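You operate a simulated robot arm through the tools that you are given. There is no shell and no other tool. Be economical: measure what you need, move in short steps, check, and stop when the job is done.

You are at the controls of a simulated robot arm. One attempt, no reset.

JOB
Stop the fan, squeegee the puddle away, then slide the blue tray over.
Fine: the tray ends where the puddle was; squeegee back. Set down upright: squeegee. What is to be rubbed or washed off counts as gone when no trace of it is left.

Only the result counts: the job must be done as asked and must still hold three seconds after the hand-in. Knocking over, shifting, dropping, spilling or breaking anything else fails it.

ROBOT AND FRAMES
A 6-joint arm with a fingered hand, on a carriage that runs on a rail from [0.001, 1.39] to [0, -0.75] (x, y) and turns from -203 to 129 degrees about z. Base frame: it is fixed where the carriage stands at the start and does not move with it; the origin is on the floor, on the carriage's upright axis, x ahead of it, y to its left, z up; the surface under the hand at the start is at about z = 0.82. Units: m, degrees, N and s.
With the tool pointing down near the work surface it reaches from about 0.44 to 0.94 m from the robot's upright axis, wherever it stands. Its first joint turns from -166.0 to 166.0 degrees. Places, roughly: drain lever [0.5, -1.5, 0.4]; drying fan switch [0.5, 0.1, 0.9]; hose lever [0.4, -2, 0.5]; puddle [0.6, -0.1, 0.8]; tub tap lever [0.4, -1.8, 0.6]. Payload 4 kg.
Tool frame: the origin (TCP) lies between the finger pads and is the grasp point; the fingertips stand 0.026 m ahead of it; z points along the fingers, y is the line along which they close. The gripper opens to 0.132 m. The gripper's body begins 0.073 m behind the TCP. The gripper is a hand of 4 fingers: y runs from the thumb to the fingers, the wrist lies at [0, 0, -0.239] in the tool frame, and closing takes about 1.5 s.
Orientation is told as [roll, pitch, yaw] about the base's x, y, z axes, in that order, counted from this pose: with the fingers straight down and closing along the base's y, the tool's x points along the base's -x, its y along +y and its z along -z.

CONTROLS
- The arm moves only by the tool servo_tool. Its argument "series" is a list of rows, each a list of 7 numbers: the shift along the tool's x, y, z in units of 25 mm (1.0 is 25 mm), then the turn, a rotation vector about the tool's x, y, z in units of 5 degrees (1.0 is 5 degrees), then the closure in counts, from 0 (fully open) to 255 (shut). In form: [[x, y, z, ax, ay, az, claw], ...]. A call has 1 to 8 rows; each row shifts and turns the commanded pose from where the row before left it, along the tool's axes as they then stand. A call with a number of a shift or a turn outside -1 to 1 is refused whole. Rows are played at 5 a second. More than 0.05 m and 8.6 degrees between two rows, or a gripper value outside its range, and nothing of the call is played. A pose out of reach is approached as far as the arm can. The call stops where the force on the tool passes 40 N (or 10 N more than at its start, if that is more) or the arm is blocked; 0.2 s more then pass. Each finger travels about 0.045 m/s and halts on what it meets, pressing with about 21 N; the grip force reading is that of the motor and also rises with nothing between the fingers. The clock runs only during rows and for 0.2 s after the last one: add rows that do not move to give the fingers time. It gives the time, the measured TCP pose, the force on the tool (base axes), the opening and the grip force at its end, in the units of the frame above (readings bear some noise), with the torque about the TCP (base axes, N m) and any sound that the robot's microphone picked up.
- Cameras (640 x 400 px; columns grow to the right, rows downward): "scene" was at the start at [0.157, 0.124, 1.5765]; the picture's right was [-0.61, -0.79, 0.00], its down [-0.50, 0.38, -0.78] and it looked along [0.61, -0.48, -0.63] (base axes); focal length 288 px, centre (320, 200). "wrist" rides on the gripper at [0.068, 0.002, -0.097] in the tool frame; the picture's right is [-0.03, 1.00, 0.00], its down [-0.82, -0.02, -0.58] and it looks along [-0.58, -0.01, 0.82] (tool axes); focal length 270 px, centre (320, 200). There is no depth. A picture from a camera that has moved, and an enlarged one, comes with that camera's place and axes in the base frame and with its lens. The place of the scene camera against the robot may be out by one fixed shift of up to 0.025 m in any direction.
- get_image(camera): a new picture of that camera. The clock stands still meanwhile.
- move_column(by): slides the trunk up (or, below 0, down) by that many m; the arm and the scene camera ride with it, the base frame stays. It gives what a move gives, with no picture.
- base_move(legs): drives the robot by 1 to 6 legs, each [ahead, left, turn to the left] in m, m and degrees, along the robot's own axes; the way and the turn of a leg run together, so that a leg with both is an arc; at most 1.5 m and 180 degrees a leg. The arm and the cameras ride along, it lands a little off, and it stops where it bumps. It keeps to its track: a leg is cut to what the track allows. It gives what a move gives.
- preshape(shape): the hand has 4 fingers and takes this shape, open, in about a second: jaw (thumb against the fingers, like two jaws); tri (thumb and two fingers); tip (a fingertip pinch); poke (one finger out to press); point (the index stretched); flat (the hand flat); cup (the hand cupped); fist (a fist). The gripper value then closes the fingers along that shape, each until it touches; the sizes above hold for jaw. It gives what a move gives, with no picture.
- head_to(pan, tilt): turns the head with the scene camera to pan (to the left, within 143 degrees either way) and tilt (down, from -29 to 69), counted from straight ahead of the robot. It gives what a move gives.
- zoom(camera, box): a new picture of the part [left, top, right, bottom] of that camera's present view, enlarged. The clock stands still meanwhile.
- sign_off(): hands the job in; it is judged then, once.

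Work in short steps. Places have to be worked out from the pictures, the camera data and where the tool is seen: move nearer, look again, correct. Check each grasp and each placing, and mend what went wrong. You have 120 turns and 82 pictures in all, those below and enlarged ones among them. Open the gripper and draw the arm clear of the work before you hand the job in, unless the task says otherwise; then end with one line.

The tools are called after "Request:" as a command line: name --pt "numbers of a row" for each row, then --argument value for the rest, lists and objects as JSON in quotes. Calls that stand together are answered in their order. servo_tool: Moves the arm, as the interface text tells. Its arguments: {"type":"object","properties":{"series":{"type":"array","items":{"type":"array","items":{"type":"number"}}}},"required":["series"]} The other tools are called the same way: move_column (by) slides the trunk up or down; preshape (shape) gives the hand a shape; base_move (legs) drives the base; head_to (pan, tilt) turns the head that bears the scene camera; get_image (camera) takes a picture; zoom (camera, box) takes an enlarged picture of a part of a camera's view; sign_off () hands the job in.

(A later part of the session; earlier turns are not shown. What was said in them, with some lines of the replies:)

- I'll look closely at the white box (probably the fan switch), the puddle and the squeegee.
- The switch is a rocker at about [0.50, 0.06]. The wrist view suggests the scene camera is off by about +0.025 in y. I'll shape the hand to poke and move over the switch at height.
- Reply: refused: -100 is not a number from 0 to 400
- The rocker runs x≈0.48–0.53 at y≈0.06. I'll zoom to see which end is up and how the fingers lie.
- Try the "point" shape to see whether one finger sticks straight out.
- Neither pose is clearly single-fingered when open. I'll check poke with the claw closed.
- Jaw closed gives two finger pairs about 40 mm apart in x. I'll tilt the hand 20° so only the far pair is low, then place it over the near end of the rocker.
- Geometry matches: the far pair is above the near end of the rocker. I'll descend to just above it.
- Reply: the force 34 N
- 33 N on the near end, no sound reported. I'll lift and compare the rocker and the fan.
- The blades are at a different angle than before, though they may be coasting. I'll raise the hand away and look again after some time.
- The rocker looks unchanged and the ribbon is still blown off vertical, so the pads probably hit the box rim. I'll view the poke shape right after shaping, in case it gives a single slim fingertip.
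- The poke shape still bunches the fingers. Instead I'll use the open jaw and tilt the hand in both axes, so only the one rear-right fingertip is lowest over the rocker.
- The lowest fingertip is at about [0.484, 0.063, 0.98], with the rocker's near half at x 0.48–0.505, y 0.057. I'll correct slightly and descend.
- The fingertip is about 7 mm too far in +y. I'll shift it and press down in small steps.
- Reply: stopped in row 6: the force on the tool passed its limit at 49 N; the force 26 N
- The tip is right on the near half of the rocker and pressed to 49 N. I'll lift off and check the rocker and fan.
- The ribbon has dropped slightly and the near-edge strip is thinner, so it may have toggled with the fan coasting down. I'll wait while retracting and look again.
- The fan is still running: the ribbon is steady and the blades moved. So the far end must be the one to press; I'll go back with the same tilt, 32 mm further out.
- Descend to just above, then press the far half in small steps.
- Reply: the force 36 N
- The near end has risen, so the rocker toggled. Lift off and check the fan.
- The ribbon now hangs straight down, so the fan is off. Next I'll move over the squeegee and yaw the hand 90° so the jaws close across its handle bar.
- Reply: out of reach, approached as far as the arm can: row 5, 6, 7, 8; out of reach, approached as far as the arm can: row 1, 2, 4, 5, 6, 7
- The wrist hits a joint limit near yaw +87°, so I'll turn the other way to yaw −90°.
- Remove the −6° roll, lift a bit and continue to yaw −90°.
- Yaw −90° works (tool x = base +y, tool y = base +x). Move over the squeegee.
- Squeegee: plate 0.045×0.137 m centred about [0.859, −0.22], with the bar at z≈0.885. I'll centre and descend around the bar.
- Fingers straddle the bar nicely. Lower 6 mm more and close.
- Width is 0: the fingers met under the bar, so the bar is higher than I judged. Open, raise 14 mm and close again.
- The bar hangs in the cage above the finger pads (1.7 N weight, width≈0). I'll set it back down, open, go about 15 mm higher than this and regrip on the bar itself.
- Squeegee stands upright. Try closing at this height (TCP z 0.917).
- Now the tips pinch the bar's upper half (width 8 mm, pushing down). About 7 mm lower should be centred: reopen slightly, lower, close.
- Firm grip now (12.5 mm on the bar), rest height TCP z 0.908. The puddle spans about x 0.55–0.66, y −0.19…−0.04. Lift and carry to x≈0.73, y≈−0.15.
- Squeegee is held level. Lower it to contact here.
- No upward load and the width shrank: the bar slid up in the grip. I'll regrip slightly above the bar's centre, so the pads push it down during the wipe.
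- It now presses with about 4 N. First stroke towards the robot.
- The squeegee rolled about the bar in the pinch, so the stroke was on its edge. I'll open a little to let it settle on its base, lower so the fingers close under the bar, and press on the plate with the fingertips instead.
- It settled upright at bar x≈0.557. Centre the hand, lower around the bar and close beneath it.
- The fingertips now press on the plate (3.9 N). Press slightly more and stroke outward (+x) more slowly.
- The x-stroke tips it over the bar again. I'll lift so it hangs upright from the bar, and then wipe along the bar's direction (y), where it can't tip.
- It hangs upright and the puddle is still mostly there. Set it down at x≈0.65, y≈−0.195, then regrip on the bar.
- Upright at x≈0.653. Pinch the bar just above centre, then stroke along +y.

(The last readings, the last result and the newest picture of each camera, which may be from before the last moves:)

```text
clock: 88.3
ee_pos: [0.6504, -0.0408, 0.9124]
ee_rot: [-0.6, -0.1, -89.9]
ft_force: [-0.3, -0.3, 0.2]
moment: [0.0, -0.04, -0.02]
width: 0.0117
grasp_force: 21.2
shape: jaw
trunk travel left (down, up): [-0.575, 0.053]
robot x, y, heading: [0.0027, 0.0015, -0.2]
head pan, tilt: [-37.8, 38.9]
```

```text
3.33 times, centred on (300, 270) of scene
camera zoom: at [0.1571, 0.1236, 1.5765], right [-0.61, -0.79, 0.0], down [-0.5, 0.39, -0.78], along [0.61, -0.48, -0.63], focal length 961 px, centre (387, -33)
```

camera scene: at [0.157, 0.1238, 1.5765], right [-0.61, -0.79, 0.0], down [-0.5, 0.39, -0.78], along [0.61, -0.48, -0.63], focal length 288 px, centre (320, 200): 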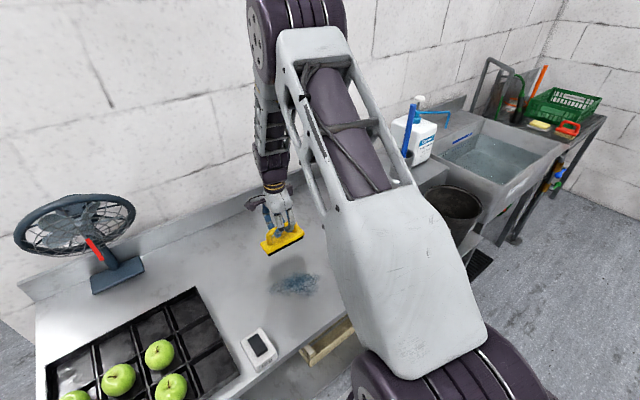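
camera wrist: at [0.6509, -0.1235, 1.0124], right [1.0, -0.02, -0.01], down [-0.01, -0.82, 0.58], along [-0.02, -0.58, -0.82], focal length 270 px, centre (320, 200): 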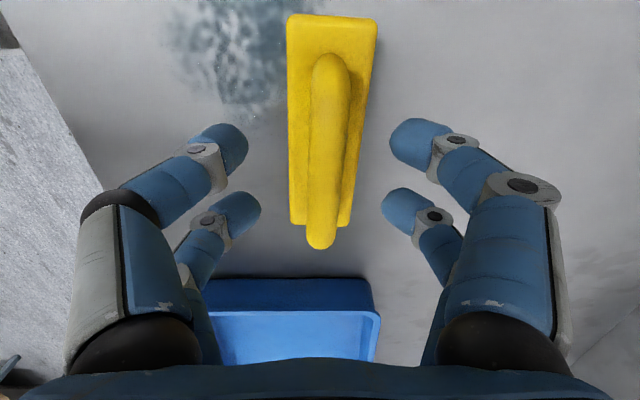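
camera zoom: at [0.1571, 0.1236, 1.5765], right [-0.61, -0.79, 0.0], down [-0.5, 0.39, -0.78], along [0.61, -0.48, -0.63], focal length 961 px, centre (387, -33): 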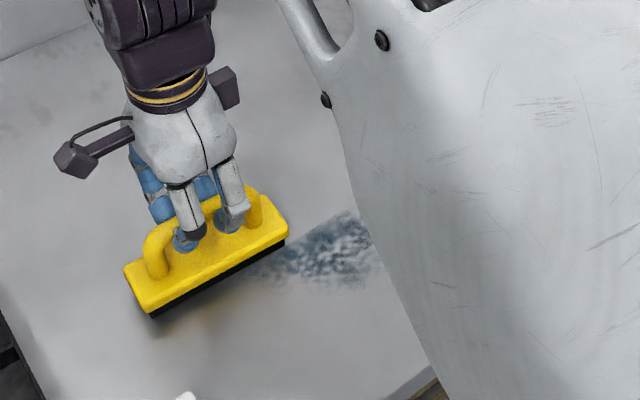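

The far edge of the puddle looks cut straight, so this seems to work. Lift slightly, step 3 cm nearer, put down with slight press, and stroke back.

Request:
servo_tool --pt "0 0 -0.5 0 0 0 255" --pt "0 -0.6 0 0 0 0 255" --pt "0 -0.6 0 0 0 0 255" --pt "0 0 0.3 0 0 0 255" --pt "0 0 0.24 0 0 0 255" --pt "0 0 0 0 0 0 255"

Request:
servo_tool --pt "-0.5 0 0 0 0 0 255" --pt "-0.8 0 0 0 0 0 255" --pt "-0.8 0 0 0 0 0 255" --pt "-0.8 0 0 0 0 0 255" --pt "-0.8 0 0 0 0 0 255" --pt "-0.9 0 0 0 0 0 255" --pt "-0.9 0 0 0 0 0 255" --pt "-0.9 0 0 0 0 0 255"

Request:
zoom --camera "scene" --box '[230, 210, 370, 330]'

```text
clock: 89.7
ee_pos: [0.6208, -0.0397, 0.9124]
ee_rot: [-0.6, -0.1, -89.9]
ft_force: [-0.3, 0.3, 1.9]
moment: [0.01, -0.01, 0.0]
width: 0.0117
grasp_force: 20.4
shape: jaw
trunk travel left (down, up): [-0.575, 0.053]
robot x, y, heading: [0.0025, 0.0001, 0.2]
head pan, tilt: [-37.8, 38.9]
```

```text
clock: 91.5
ee_pos: [0.6244, -0.2003, 0.9103]
ee_rot: [-0.5, -0.1, -89.9]
ft_force: [-0.6, -1.7, 1.2]
moment: [-0.02, 0.03, -0.01]
width: 0.0121
grasp_force: 20.4
shape: jaw
trunk travel left (down, up): [-0.575, 0.053]
robot x, y, heading: [0.0007, -0.0044, 0.1]
head pan, tilt: [-37.8, 38.9]
```

```text
3.33 times, centred on (300, 270) of scene
camera zoom: at [0.157, 0.124, 1.5764], right [-0.61, -0.79, 0.0], down [-0.5, 0.39, -0.78], along [0.61, -0.48, -0.63], focal length 961 px, centre (387, -33)
```

zoom: 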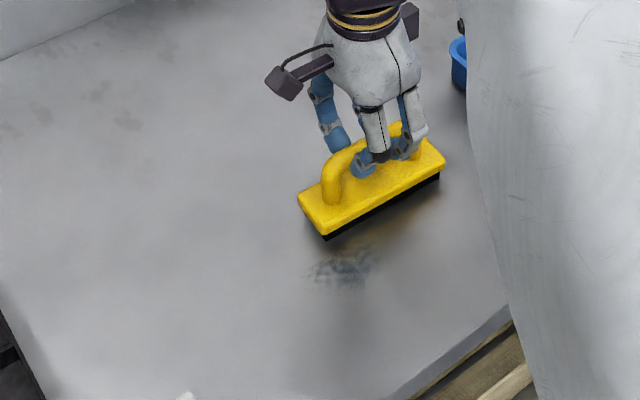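

Works very well: only a patch near [0.575, −0.13] is left. Step 3.5 cm nearer and stroke again.

Request:
servo_tool --pt "0 0 -0.5 0 0 0 255" --pt "0 -0.8 0 0 0 0 255" --pt "0 -0.8 0 0 0 0 255" --pt "0 0 0.3 0 0 0 255" --pt "0 0 0.28 0 0 0 255" --pt "0 0 0 0 0 0 255"

Request:
servo_tool --pt "0.5 0 0 0 0 0 255" --pt "0.8 0 0 0 0 0 255" --pt "0.8 0 0 0 0 0 255" --pt "0.8 0 0 0 0 0 255" --pt "0.8 0 0 0 0 0 255" --pt "0.9 0 0 0 0 0 255" --pt "0.9 0 0 0 0 0 255" --pt "0.9 0 0 0 0 0 255"

Request:
servo_tool --pt "0 0 -0.5 0 0 0 255" --pt "0 -0.9 0 0 0 0 255" --pt "0 0 0.3 0 0 0 255" --pt "0 0 0.26 0 0 0 255" --pt "-0.8 0 0 0 0 0 255" --pt "-0.8 0 0 0 0 0 255" --pt "-0.8 0 0 0 0 0 255" --pt "-0.8 0 0 0 0 0 255"

Request:
servo_tool --pt "-0.8 0 0 0 0 0 255" --pt "-0.8 0 0 0 0 0 255" --pt "-0.8 0 0 0 0 0 255" --pt "0 0 -1 0 0 0 255" --pt "0 0 -1 0 0 0 255" --pt "0 1 0 0 0 0 255" --pt "0 1 0 0 0 0 255"

Request:
zoom --camera "scene" --box '[230, 210, 370, 330]'

```text
clock: 92.9
ee_pos: [0.5826, -0.1997, 0.9116]
ee_rot: [-0.6, -0.2, -89.8]
ft_force: [-2.4, 0.1, 12.5]
moment: [0.05, 0.07, 0.0]
width: 0.0118
grasp_force: 20.9
shape: jaw
trunk travel left (down, up): [-0.575, 0.053]
robot x, y, heading: [0.0009, -0.0003, -0.0]
head pan, tilt: [-37.8, 38.9]
```

```text
clock: 94.7
ee_pos: [0.5815, -0.04, 0.9102]
ee_rot: [-0.6, -0.1, -89.9]
ft_force: [0.5, -5.0, 24.1]
moment: [-0.09, 0.03, 0.0]
width: 0.0123
grasp_force: 21.6
shape: jaw
trunk travel left (down, up): [-0.575, 0.053]
robot x, y, heading: [-0.0005, -0.0007, -0.1]
head pan, tilt: [-37.8, 38.9]
```

```text
clock: 96.1
ee_pos: [0.558, -0.0669, 0.9103]
ee_rot: [-0.5, -0.1, -89.8]
ft_force: [-3.7, 3.1, 28.4]
moment: [0.1, 0.07, -0.05]
width: 0.013
grasp_force: 20.8
shape: jaw
trunk travel left (down, up): [-0.575, 0.053]
robot x, y, heading: [-0.0013, 0.0052, 0.2]
head pan, tilt: [-37.8, 38.9]
stopped in row 6: the force on the tool passed its limit at 41 N (the readings are from after the stop); the commanded pose is now the measured one
```

```text
clock: 97.7
ee_pos: [0.6102, -0.1267, 0.9581]
ee_rot: [-0.6, -0.1, -89.8]
ft_force: [-0.3, -0.3, -1.6]
moment: [0.01, 0.0, 0.03]
width: 0.0127
grasp_force: 21.0
shape: jaw
trunk travel left (down, up): [-0.575, 0.053]
robot x, y, heading: [-0.0029, 0.001, -0.2]
head pan, tilt: [-37.8, 38.9]
```

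```text
3.33 times, centred on (300, 270) of scene
camera zoom: at [0.1567, 0.1242, 1.5765], right [-0.61, -0.79, 0.0], down [-0.5, 0.38, -0.78], along [0.62, -0.48, -0.63], focal length 961 px, centre (387, -33)
```

zoom: 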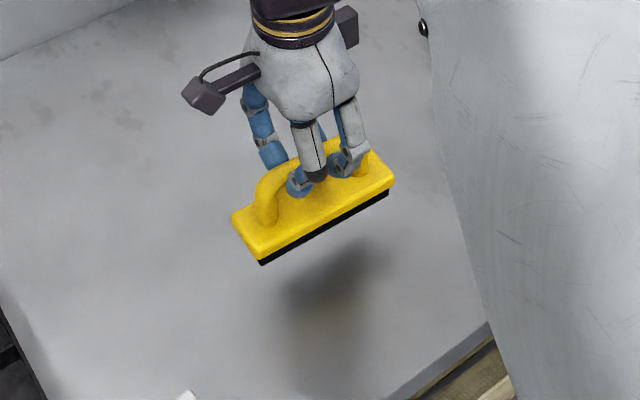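

The area looks clear (just shadow). Carry the squeegee back to its original place at [0.859, −0.217].

Request:
servo_tool --pt "-0.36 1 0 0 0 0 255" --pt "-0.36 1 0 0 0 0 255" --pt "-0.36 1 0 0 0 0 255" --pt "-0.36 1 0 0 0 0 255" --pt "-0.36 1 0 0 0 0 255" --pt "-0.36 1 0 0 0 0 255" --pt "-0.36 1 0 0 0 0 255" --pt "-0.36 1 0 0 0 0 255"

Request:
servo_tool --pt "-0.36 1 0 0 0 0 255" --pt "-0.36 0.96 0 0 0 0 255" --pt "0 0 0 0 0 0 255"

Request:
zoom --camera "scene" --box '[220, 180, 380, 330]'

Request:
get_image --camera "wrist"

```text
clock: 99.5
ee_pos: [0.809, -0.2005, 0.9574]
ee_rot: [-0.5, -0.1, -89.7]
ft_force: [0.2, 0.2, -0.7]
moment: [-0.01, -0.03, -0.02]
width: 0.0125
grasp_force: 20.9
shape: jaw
trunk travel left (down, up): [-0.575, 0.053]
robot x, y, heading: [-0.0028, 0.0012, -0.1]
head pan, tilt: [-37.8, 38.9]
```

```text
clock: 100.3
ee_pos: [0.8589, -0.2161, 0.956]
ee_rot: [-0.6, -0.1, -90.0]
ft_force: [0.5, -0.2, -1.9]
moment: [-0.01, -0.01, -0.02]
width: 0.0125
grasp_force: 21.1
shape: jaw
trunk travel left (down, up): [-0.575, 0.053]
robot x, y, heading: [-0.0032, 0.0036, -0.2]
head pan, tilt: [-37.8, 38.9]
```

```text
2.67 times, centred on (300, 255) of scene
camera zoom: at [0.157, 0.1243, 1.5765], right [-0.61, -0.79, 0.0], down [-0.5, 0.38, -0.78], along [0.62, -0.48, -0.63], focal length 769 px, centre (373, 53)
```

zoom: 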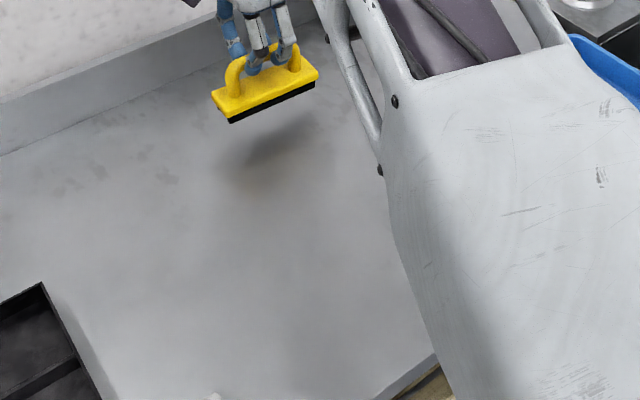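

```text
17 pictures are left
camera wrist: at [0.861, -0.148, 1.0531], right [1.0, -0.02, -0.01], down [-0.01, -0.82, 0.58], along [-0.02, -0.58, -0.82], focal length 270 px, centre (320, 200)
```

wrist: 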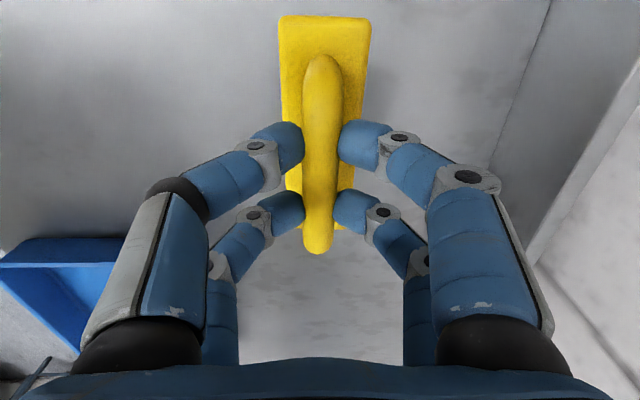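

The puddle area is clean. Lower the squeegee onto its place and release.

Request:
servo_tool --pt "0 0 0.6 0 0 0 255" --pt "0 0 0.6 0 0 0 255" --pt "0 0 0.4 0 0 0 255" --pt "0 0 0.12 0 0 0 255" --pt "0 0 0.1 0 0 0 255" --pt "0 0 0 0 0 0 255"

Request:
servo_tool --pt "0 0 0 0 0 0 200" --pt "0 0 0 0 0 0 150" --pt "0 0 0 0 0 0 100" --pt "0 0 0 0 0 0 50" --pt "0 0 0 0 0 0 0" --pt "0 0 0 0 0 0 0" --pt "0 0 0 0 0 0 0" --pt "0 0 0 0 0 0 0"

Request:
servo_tool --pt "0 0 -1 0 0 0 0" --pt "0 0 -1 0 0 0 0" --pt "0 0 -1 0 0 0 0" --pt "0 0 -1 0 0 0 0" --pt "0 0 -1 0 0 0 0" --pt "0 -1 0 0 0 -1 0" --pt "0 -1 0 0 0 -1 0" --pt "0 -1 0 0 0 -1 0"

Request:
get_image --camera "wrist"

Request:
get_image --camera "scene"

```text
clock: 101.7
ee_pos: [0.8592, -0.2168, 0.9117]
ee_rot: [-0.6, 0.0, -89.8]
ft_force: [0.5, 0.6, 3.7]
moment: [0.0, -0.01, 0.01]
width: 0.0125
grasp_force: 20.9
shape: jaw
trunk travel left (down, up): [-0.575, 0.053]
robot x, y, heading: [0.0004, 0.0005, -0.3]
head pan, tilt: [-37.8, 38.9]
```

```text
clock: 103.5
ee_pos: [0.8577, -0.2171, 0.9101]
ee_rot: [-0.5, -0.1, -89.8]
ft_force: [-0.1, -0.7, -0.2]
moment: [0.01, -0.03, 0.02]
width: 0.1319
grasp_force: 0.0
shape: jaw
trunk travel left (down, up): [-0.575, 0.053]
robot x, y, heading: [-0.0019, -0.0018, 0.1]
head pan, tilt: [-37.8, 38.9]
```

```text
clock: 105.3
ee_pos: [0.7845, -0.2225, 1.0367]
ee_rot: [-0.6, -0.1, -74.8]
ft_force: [0.2, -0.1, 0.3]
moment: [-0.02, 0.01, -0.02]
width: 0.1319
grasp_force: 0.1
shape: jaw
trunk travel left (down, up): [-0.575, 0.053]
robot x, y, heading: [0.0018, -0.0012, 0.3]
head pan, tilt: [-37.8, 38.9]
```

```text
16 pictures are left
camera wrist: at [0.7689, -0.1558, 1.1332], right [0.97, 0.24, -0.01], down [0.2, -0.79, 0.58], along [0.13, -0.56, -0.82], focal length 270 px, centre (320, 200)
```

wrist: 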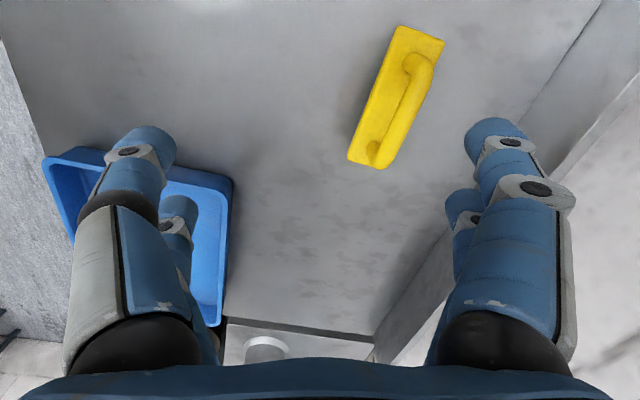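

```text
15 pictures are left
camera scene: at [0.1571, 0.1243, 1.5765], right [-0.61, -0.79, 0.0], down [-0.5, 0.38, -0.78], along [0.61, -0.48, -0.63], focal length 288 px, centre (320, 200)
```

scene: 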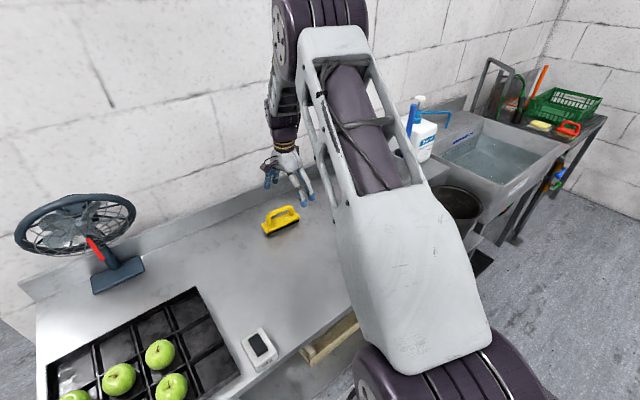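

Squeegee is back, upright. The tray is about x 0.49–0.70, y −0.67…−0.35. I'll turn the hand to yaw 0 and go above its +y wall for a better measurement.

Request:
servo_tool --pt "0 0 0 0 0 -1 0" --pt "0 0 0 0 0 -1 0" --pt "0 0 0 0 0 -1 0" --pt "0 0 0 0 0 -1 0" --pt "0 0 0 0 0 -1 0" --pt "0 0 0 0 0 -1 0" --pt "0 0 0 0 0 -1 0" --pt "0 0 0 0 0 -1 0"

Request:
servo_tool --pt "0 0 0 0 0 -1 0" --pt "0 0 0 0 0 -1 0" --pt "0 0 0 0 0 -1 0" --pt "0 0 0 0 0 -1 0" --pt "0 0 0 0 0 -1 0" --pt "0 0 0 0 0 -1 0" --pt "0 0 0 0 0 -1 0" --pt "1 -1 0 0 0 0 0"

Request:
servo_tool --pt "1 -1 0 0 0 0 0" --pt "1 -1 0 0 0 0 0" --pt "1 -1 0 0 0 0 0" --pt "1 -1 0 0 0 0 0" --pt "1 0 0 0 0 0 0" --pt "1 0 0 0 0 0 0" --pt "0.4 0 0 0 0 0 0" --pt "0 0 0 0 0 0 0"

Request:
zoom --camera "wrist" --box '[0, 0, 640, 200]'

```text
clock: 107.1
ee_pos: [0.7852, -0.2232, 1.0358]
ee_rot: [-0.4, 0.3, -34.7]
ft_force: [-0.3, 0.2, 0.3]
moment: [-0.01, -0.01, 0.0]
width: 0.1318
grasp_force: 0.1
shape: jaw
trunk travel left (down, up): [-0.575, 0.053]
robot x, y, heading: [-0.0019, -0.0024, 0.2]
head pan, tilt: [-37.8, 38.9]
```

```text
clock: 108.9
ee_pos: [0.7594, -0.2491, 1.038]
ee_rot: [-0.2, 0.5, 0.3]
ft_force: [0.0, 1.4, -0.1]
moment: [-0.03, 0.04, 0.01]
width: 0.132
grasp_force: 0.0
shape: jaw
trunk travel left (down, up): [-0.575, 0.053]
robot x, y, heading: [0.0018, 0.0008, -0.2]
head pan, tilt: [-37.8, 38.9]
```

```text
clock: 110.7
ee_pos: [0.5999, -0.349, 1.0376]
ee_rot: [-0.1, 0.4, 0.2]
ft_force: [-0.1, -0.5, -0.2]
moment: [-0.02, -0.01, -0.05]
width: 0.1319
grasp_force: 0.0
shape: jaw
trunk travel left (down, up): [-0.575, 0.053]
robot x, y, heading: [-0.002, 0.0004, -0.3]
head pan, tilt: [-37.8, 38.9]
```

```text
1.00 times, centred on (320, 100) of wrist (not enlarged: the box is as wide or as high as the picture)
camera zoom: at [0.532, -0.347, 1.136], right [0.02, 1.0, 0.0], down [0.82, -0.02, 0.57], along [0.57, -0.01, -0.82], focal length 270 px, centre (320, 300)
```

zoom: 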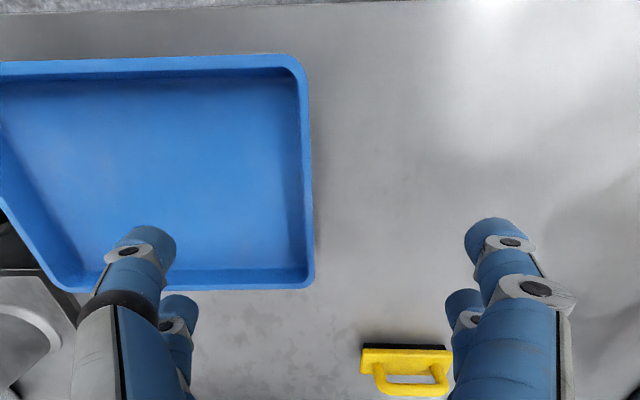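

The wall edge is at y≈−0.361, and tray x 0.495–0.70. The puddle area looks clean. I'll straddle the +y wall and grip it lightly.

Request:
servo_tool --pt "0 -0.72 1 0 0 0 0" --pt "0 0 1 0 0 0 0" --pt "0 0 1 0 0 0 0" --pt "0 0 1 0 0 0 0" --pt "0 0 1 0 0 0 0" --pt "0 0 1 0 0 0 0" --pt "0 0 0.85 0 0 0 0" --pt "0 0 0 0 0 0 0"

Request:
servo_tool --pt "0 0 0 0 0 0 255" --pt "0 0 0 0 0 0 255" --pt "0 0 0 0 0 0 255" --pt "0 0 0 0 0 0 255" --pt "0 0 0 0 0 0 255" --pt "0 0 0 0 0 0 255" --pt "0 0 0 0 0 0 255" --pt "0 0 0 0 0 0 255"

Request:
get_image --camera "wrist"

```text
clock: 112.5
ee_pos: [0.5999, -0.3679, 0.867]
ee_rot: [-0.2, 0.4, 0.1]
ft_force: [-0.1, 0.3, -0.2]
moment: [0.01, 0.02, 0.02]
width: 0.132
grasp_force: 0.0
shape: jaw
trunk travel left (down, up): [-0.575, 0.053]
robot x, y, heading: [0.0019, 0.0005, -0.0]
head pan, tilt: [-37.8, 38.9]
```

```text
clock: 114.3
ee_pos: [0.5993, -0.3672, 0.8665]
ee_rot: [0.0, 0.5, 0.1]
ft_force: [0.2, 1.1, -0.4]
moment: [0.02, 0.02, -0.01]
width: 0.0001
grasp_force: 20.8
shape: jaw
trunk travel left (down, up): [-0.575, 0.053]
robot x, y, heading: [0.0037, 0.0015, 0.1]
head pan, tilt: [-37.8, 38.9]
```

```text
13 pictures are left
camera wrist: at [0.5309, -0.3657, 0.9642], right [0.02, 1.0, 0.0], down [0.82, -0.02, 0.57], along [0.57, -0.01, -0.82], focal length 270 px, centre (320, 200)
```

wrist: 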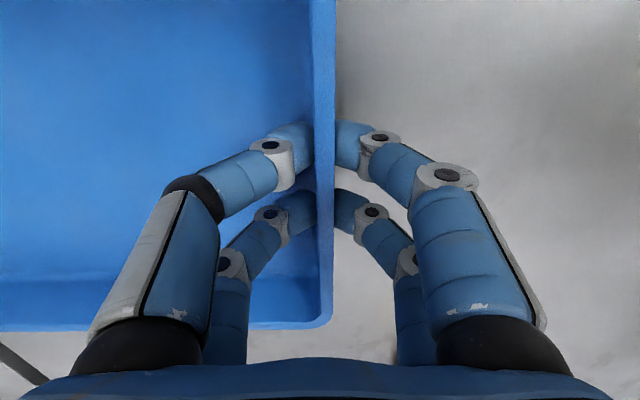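

The thin wall is pinched. Drag the tray in +y.

Request:
servo_tool --pt "0 0.4 0 0 0 0 255" --pt "0 0.7 0 0 0 0 255" --pt "0 0.8 0 0 0 0 255" --pt "0 0.8 0 0 0 0 255" --pt "0 0.8 0 0 0 0 255" --pt "0 0.8 0 0 0 0 255" --pt "0 0.8 0 0 0 0 255" --pt "0 0.4 0 0 0 0 255"

Request:
get_image --camera "wrist"

```text
clock: 116.1
ee_pos: [0.5971, -0.2303, 0.8665]
ee_rot: [-0.1, 0.5, 0.1]
ft_force: [-0.6, 0.0, 0.7]
moment: [0.03, -0.01, 0.02]
width: 0.0
grasp_force: 21.3
shape: jaw
trunk travel left (down, up): [-0.575, 0.053]
robot x, y, heading: [0.0004, 0.0006, 0.2]
head pan, tilt: [-37.8, 38.9]
```

```text
12 pictures are left
camera wrist: at [0.5302, -0.2277, 0.9639], right [0.02, 1.0, 0.0], down [0.82, -0.02, 0.57], along [0.57, -0.01, -0.82], focal length 270 px, centre (320, 200)
```

wrist: 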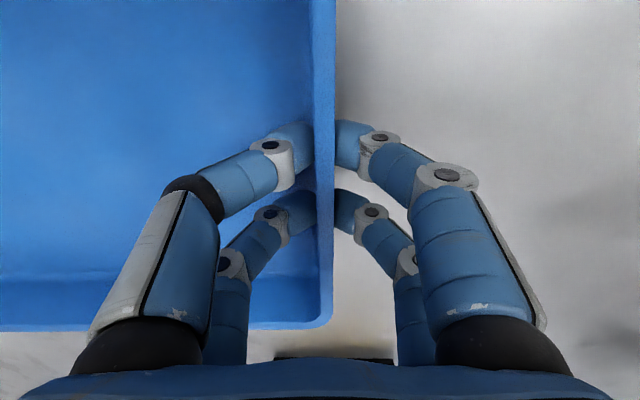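

Tray follows without slip. Continue to just short of the target and check against the switch.

Request:
servo_tool --pt "0 0.8 0 0 0 0 255" --pt "0 1 0 0 0 0 255" --pt "0 1 0 0 0 0 255" --pt "0 1 0 0 0 0 255" --pt "0 1 0 0 0 0 255" --pt "0 1 0 0 0 0 255" --pt "0 1 0 0 0 0 255" --pt "0 1 0 0 0 0 255"

Request:
servo_tool --pt "0 0.5 0 0 0 0 255" --pt "0 0.3 0 0 0 0 255" --pt "0 0 0 0 0 0 255"

Request:
zoom --camera "wrist" --box '[0, 0, 640, 200]'

Request:
get_image --camera "scene"

```text
clock: 117.9
ee_pos: [0.5971, -0.0336, 0.8662]
ee_rot: [-0.1, 0.5, 0.1]
ft_force: [0.4, -0.5, 0.1]
moment: [0.02, 0.03, 0.04]
width: 0.0
grasp_force: 21.4
shape: jaw
trunk travel left (down, up): [-0.575, 0.053]
robot x, y, heading: [-0.0041, 0.0024, -0.2]
head pan, tilt: [-37.8, 38.9]
```

```text
clock: 118.7
ee_pos: [0.5971, -0.0133, 0.8675]
ee_rot: [0.0, 0.5, 0.1]
ft_force: [0.2, 0.0, 0.4]
moment: [0.02, 0.03, -0.02]
width: 0.0
grasp_force: 21.3
shape: jaw
trunk travel left (down, up): [-0.575, 0.053]
robot x, y, heading: [0.0011, 0.0026, 0.3]
head pan, tilt: [-37.8, 38.9]
```

```text
1.00 times, centred on (320, 100) of wrist (not enlarged: the box is as wide or as high as the picture)
camera zoom: at [0.5296, -0.0115, 0.9642], right [0.02, 1.0, 0.0], down [0.82, -0.02, 0.57], along [0.57, -0.01, -0.82], focal length 270 px, centre (320, 300)
```

zoom: 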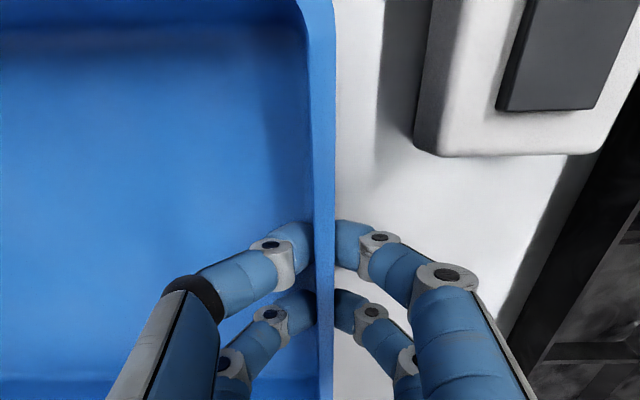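

```text
10 pictures are left
camera scene: at [0.1569, 0.1243, 1.5765], right [-0.61, -0.79, 0.0], down [-0.5, 0.38, -0.78], along [0.62, -0.48, -0.63], focal length 288 px, centre (320, 200)
```

scene: 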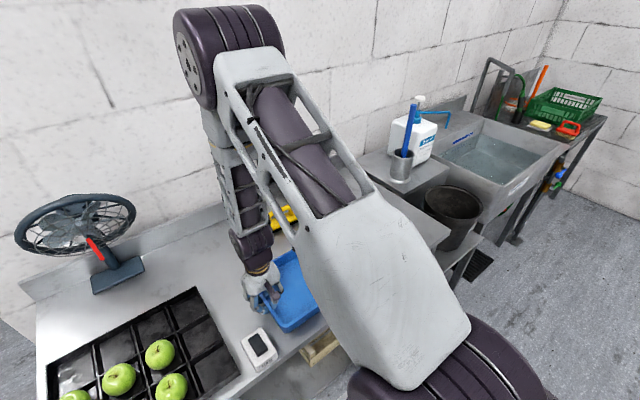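

About 38 mm gap to the switch base. The tray centre is at y≈−0.16, so move another 26 mm.

Request:
servo_tool --pt "0 0.4 0 0 0 0 255" --pt "0 0.4 0 0 0 0 255" --pt "0 0.24 0 0 0 0 255" --pt "0 0 0 0 0 0 255"

Request:
zoom --camera "wrist" --box '[0, 0, 640, 200]'

```text
clock: 119.7
ee_pos: [0.5986, 0.0122, 0.8666]
ee_rot: [-0.2, 0.5, 0.2]
ft_force: [0.2, 0.2, 0.1]
moment: [0.01, 0.03, -0.01]
width: 0.0004
grasp_force: 21.1
shape: jaw
trunk travel left (down, up): [-0.575, 0.053]
robot x, y, heading: [0.006, -0.0013, 0.0]
head pan, tilt: [-37.8, 38.9]
```

```text
1.00 times, centred on (320, 100) of wrist (not enlarged: the box is as wide or as high as the picture)
camera zoom: at [0.5307, 0.0137, 0.9635], right [0.02, 1.0, 0.0], down [0.82, -0.02, 0.57], along [0.57, -0.01, -0.82], focal length 270 px, centre (320, 300)
```

zoom: 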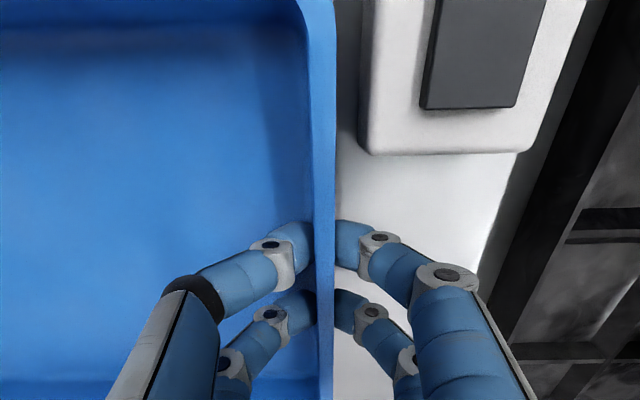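

About 12 mm clearance remains; that's good. Open partly, lift straight up and move back clear.

Request:
servo_tool --pt "0 0 0 0 0 0 200" --pt "0 0 0 0 0 0 150" --pt "0 0 0 0 0 0 150" --pt "0 0 0 0 0 0 150" --pt "0 0 -0.5 0 0 0 150" --pt "0 0 -1 0 0 0 150" --pt "0 0 -1 0 0 0 100" --pt "0 0 -1 0 0 0 0"

Request:
servo_tool --pt "0 0 -1 0 0 0 0" --pt "0 0 -1 0 0 0 0" --pt "0 0 -1 0 0 0 0" --pt "0 0 -1 0 0 0 0" --pt "0 0 -1 0 0 0 0" --pt "0 0 -1 0 0 0 0" --pt "0 0 -1 0 0 0 0" --pt "0 0 0 0 0 0 0"

Request:
get_image --camera "scene"

Request:
zoom --camera "wrist" --box '[0, 0, 640, 200]'

```text
clock: 121.5
ee_pos: [0.597, 0.0127, 0.953]
ee_rot: [-0.1, 0.5, 0.2]
ft_force: [-0.2, 0.5, 0.5]
moment: [0.02, -0.03, 0.0]
width: 0.1044
grasp_force: 0.0
shape: jaw
trunk travel left (down, up): [-0.575, 0.053]
robot x, y, heading: [-0.0029, 0.0012, 0.0]
head pan, tilt: [-37.8, 38.9]
```

```text
clock: 123.3
ee_pos: [0.6003, 0.0111, 1.1315]
ee_rot: [-0.2, 0.5, 0.2]
ft_force: [0.1, -1.1, -0.4]
moment: [0.02, 0.0, 0.04]
width: 0.132
grasp_force: 0.0
shape: jaw
trunk travel left (down, up): [-0.575, 0.053]
robot x, y, heading: [0.0019, -0.0023, -0.0]
head pan, tilt: [-37.8, 38.9]
```

```text
8 pictures are left
camera scene: at [0.1569, 0.1243, 1.5765], right [-0.61, -0.79, 0.0], down [-0.5, 0.38, -0.78], along [0.62, -0.48, -0.63], focal length 288 px, centre (320, 200)
```

scene: 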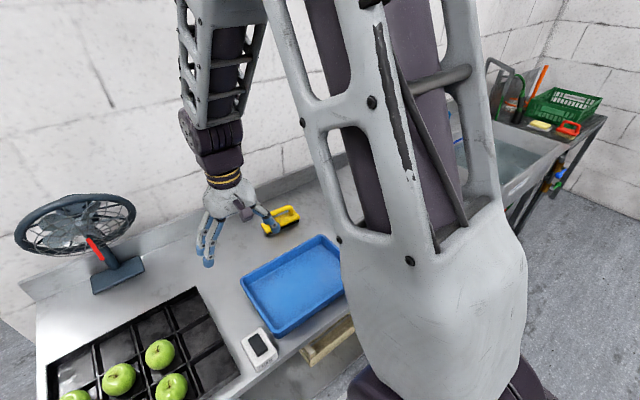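

```text
1.00 times, centred on (320, 100) of wrist (not enlarged: the box is as wide or as high as the picture)
camera zoom: at [0.5317, 0.0135, 1.2272], right [0.02, 1.0, 0.0], down [0.82, -0.02, 0.57], along [0.57, -0.01, -0.82], focal length 270 px, centre (320, 300)
```

zoom: 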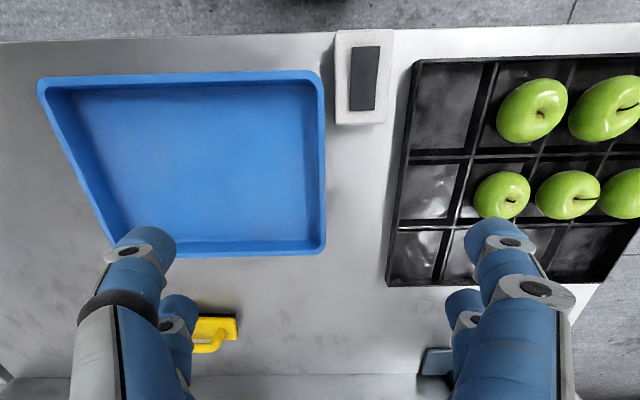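

Fan off, squeegee upright at its original spot, tray centred over the former puddle spot at about [0.60, −0.135], hand open and clear. Handing in.

Request:
sign_off

```text
The job is handed in.
```

The fan is off, the puddle is wiped away with no trace visible, the squeegee stands upright back in its place, and the blue tray covers the puddle's spot, centred about 1.5 cm to one side to clear the fan switch.
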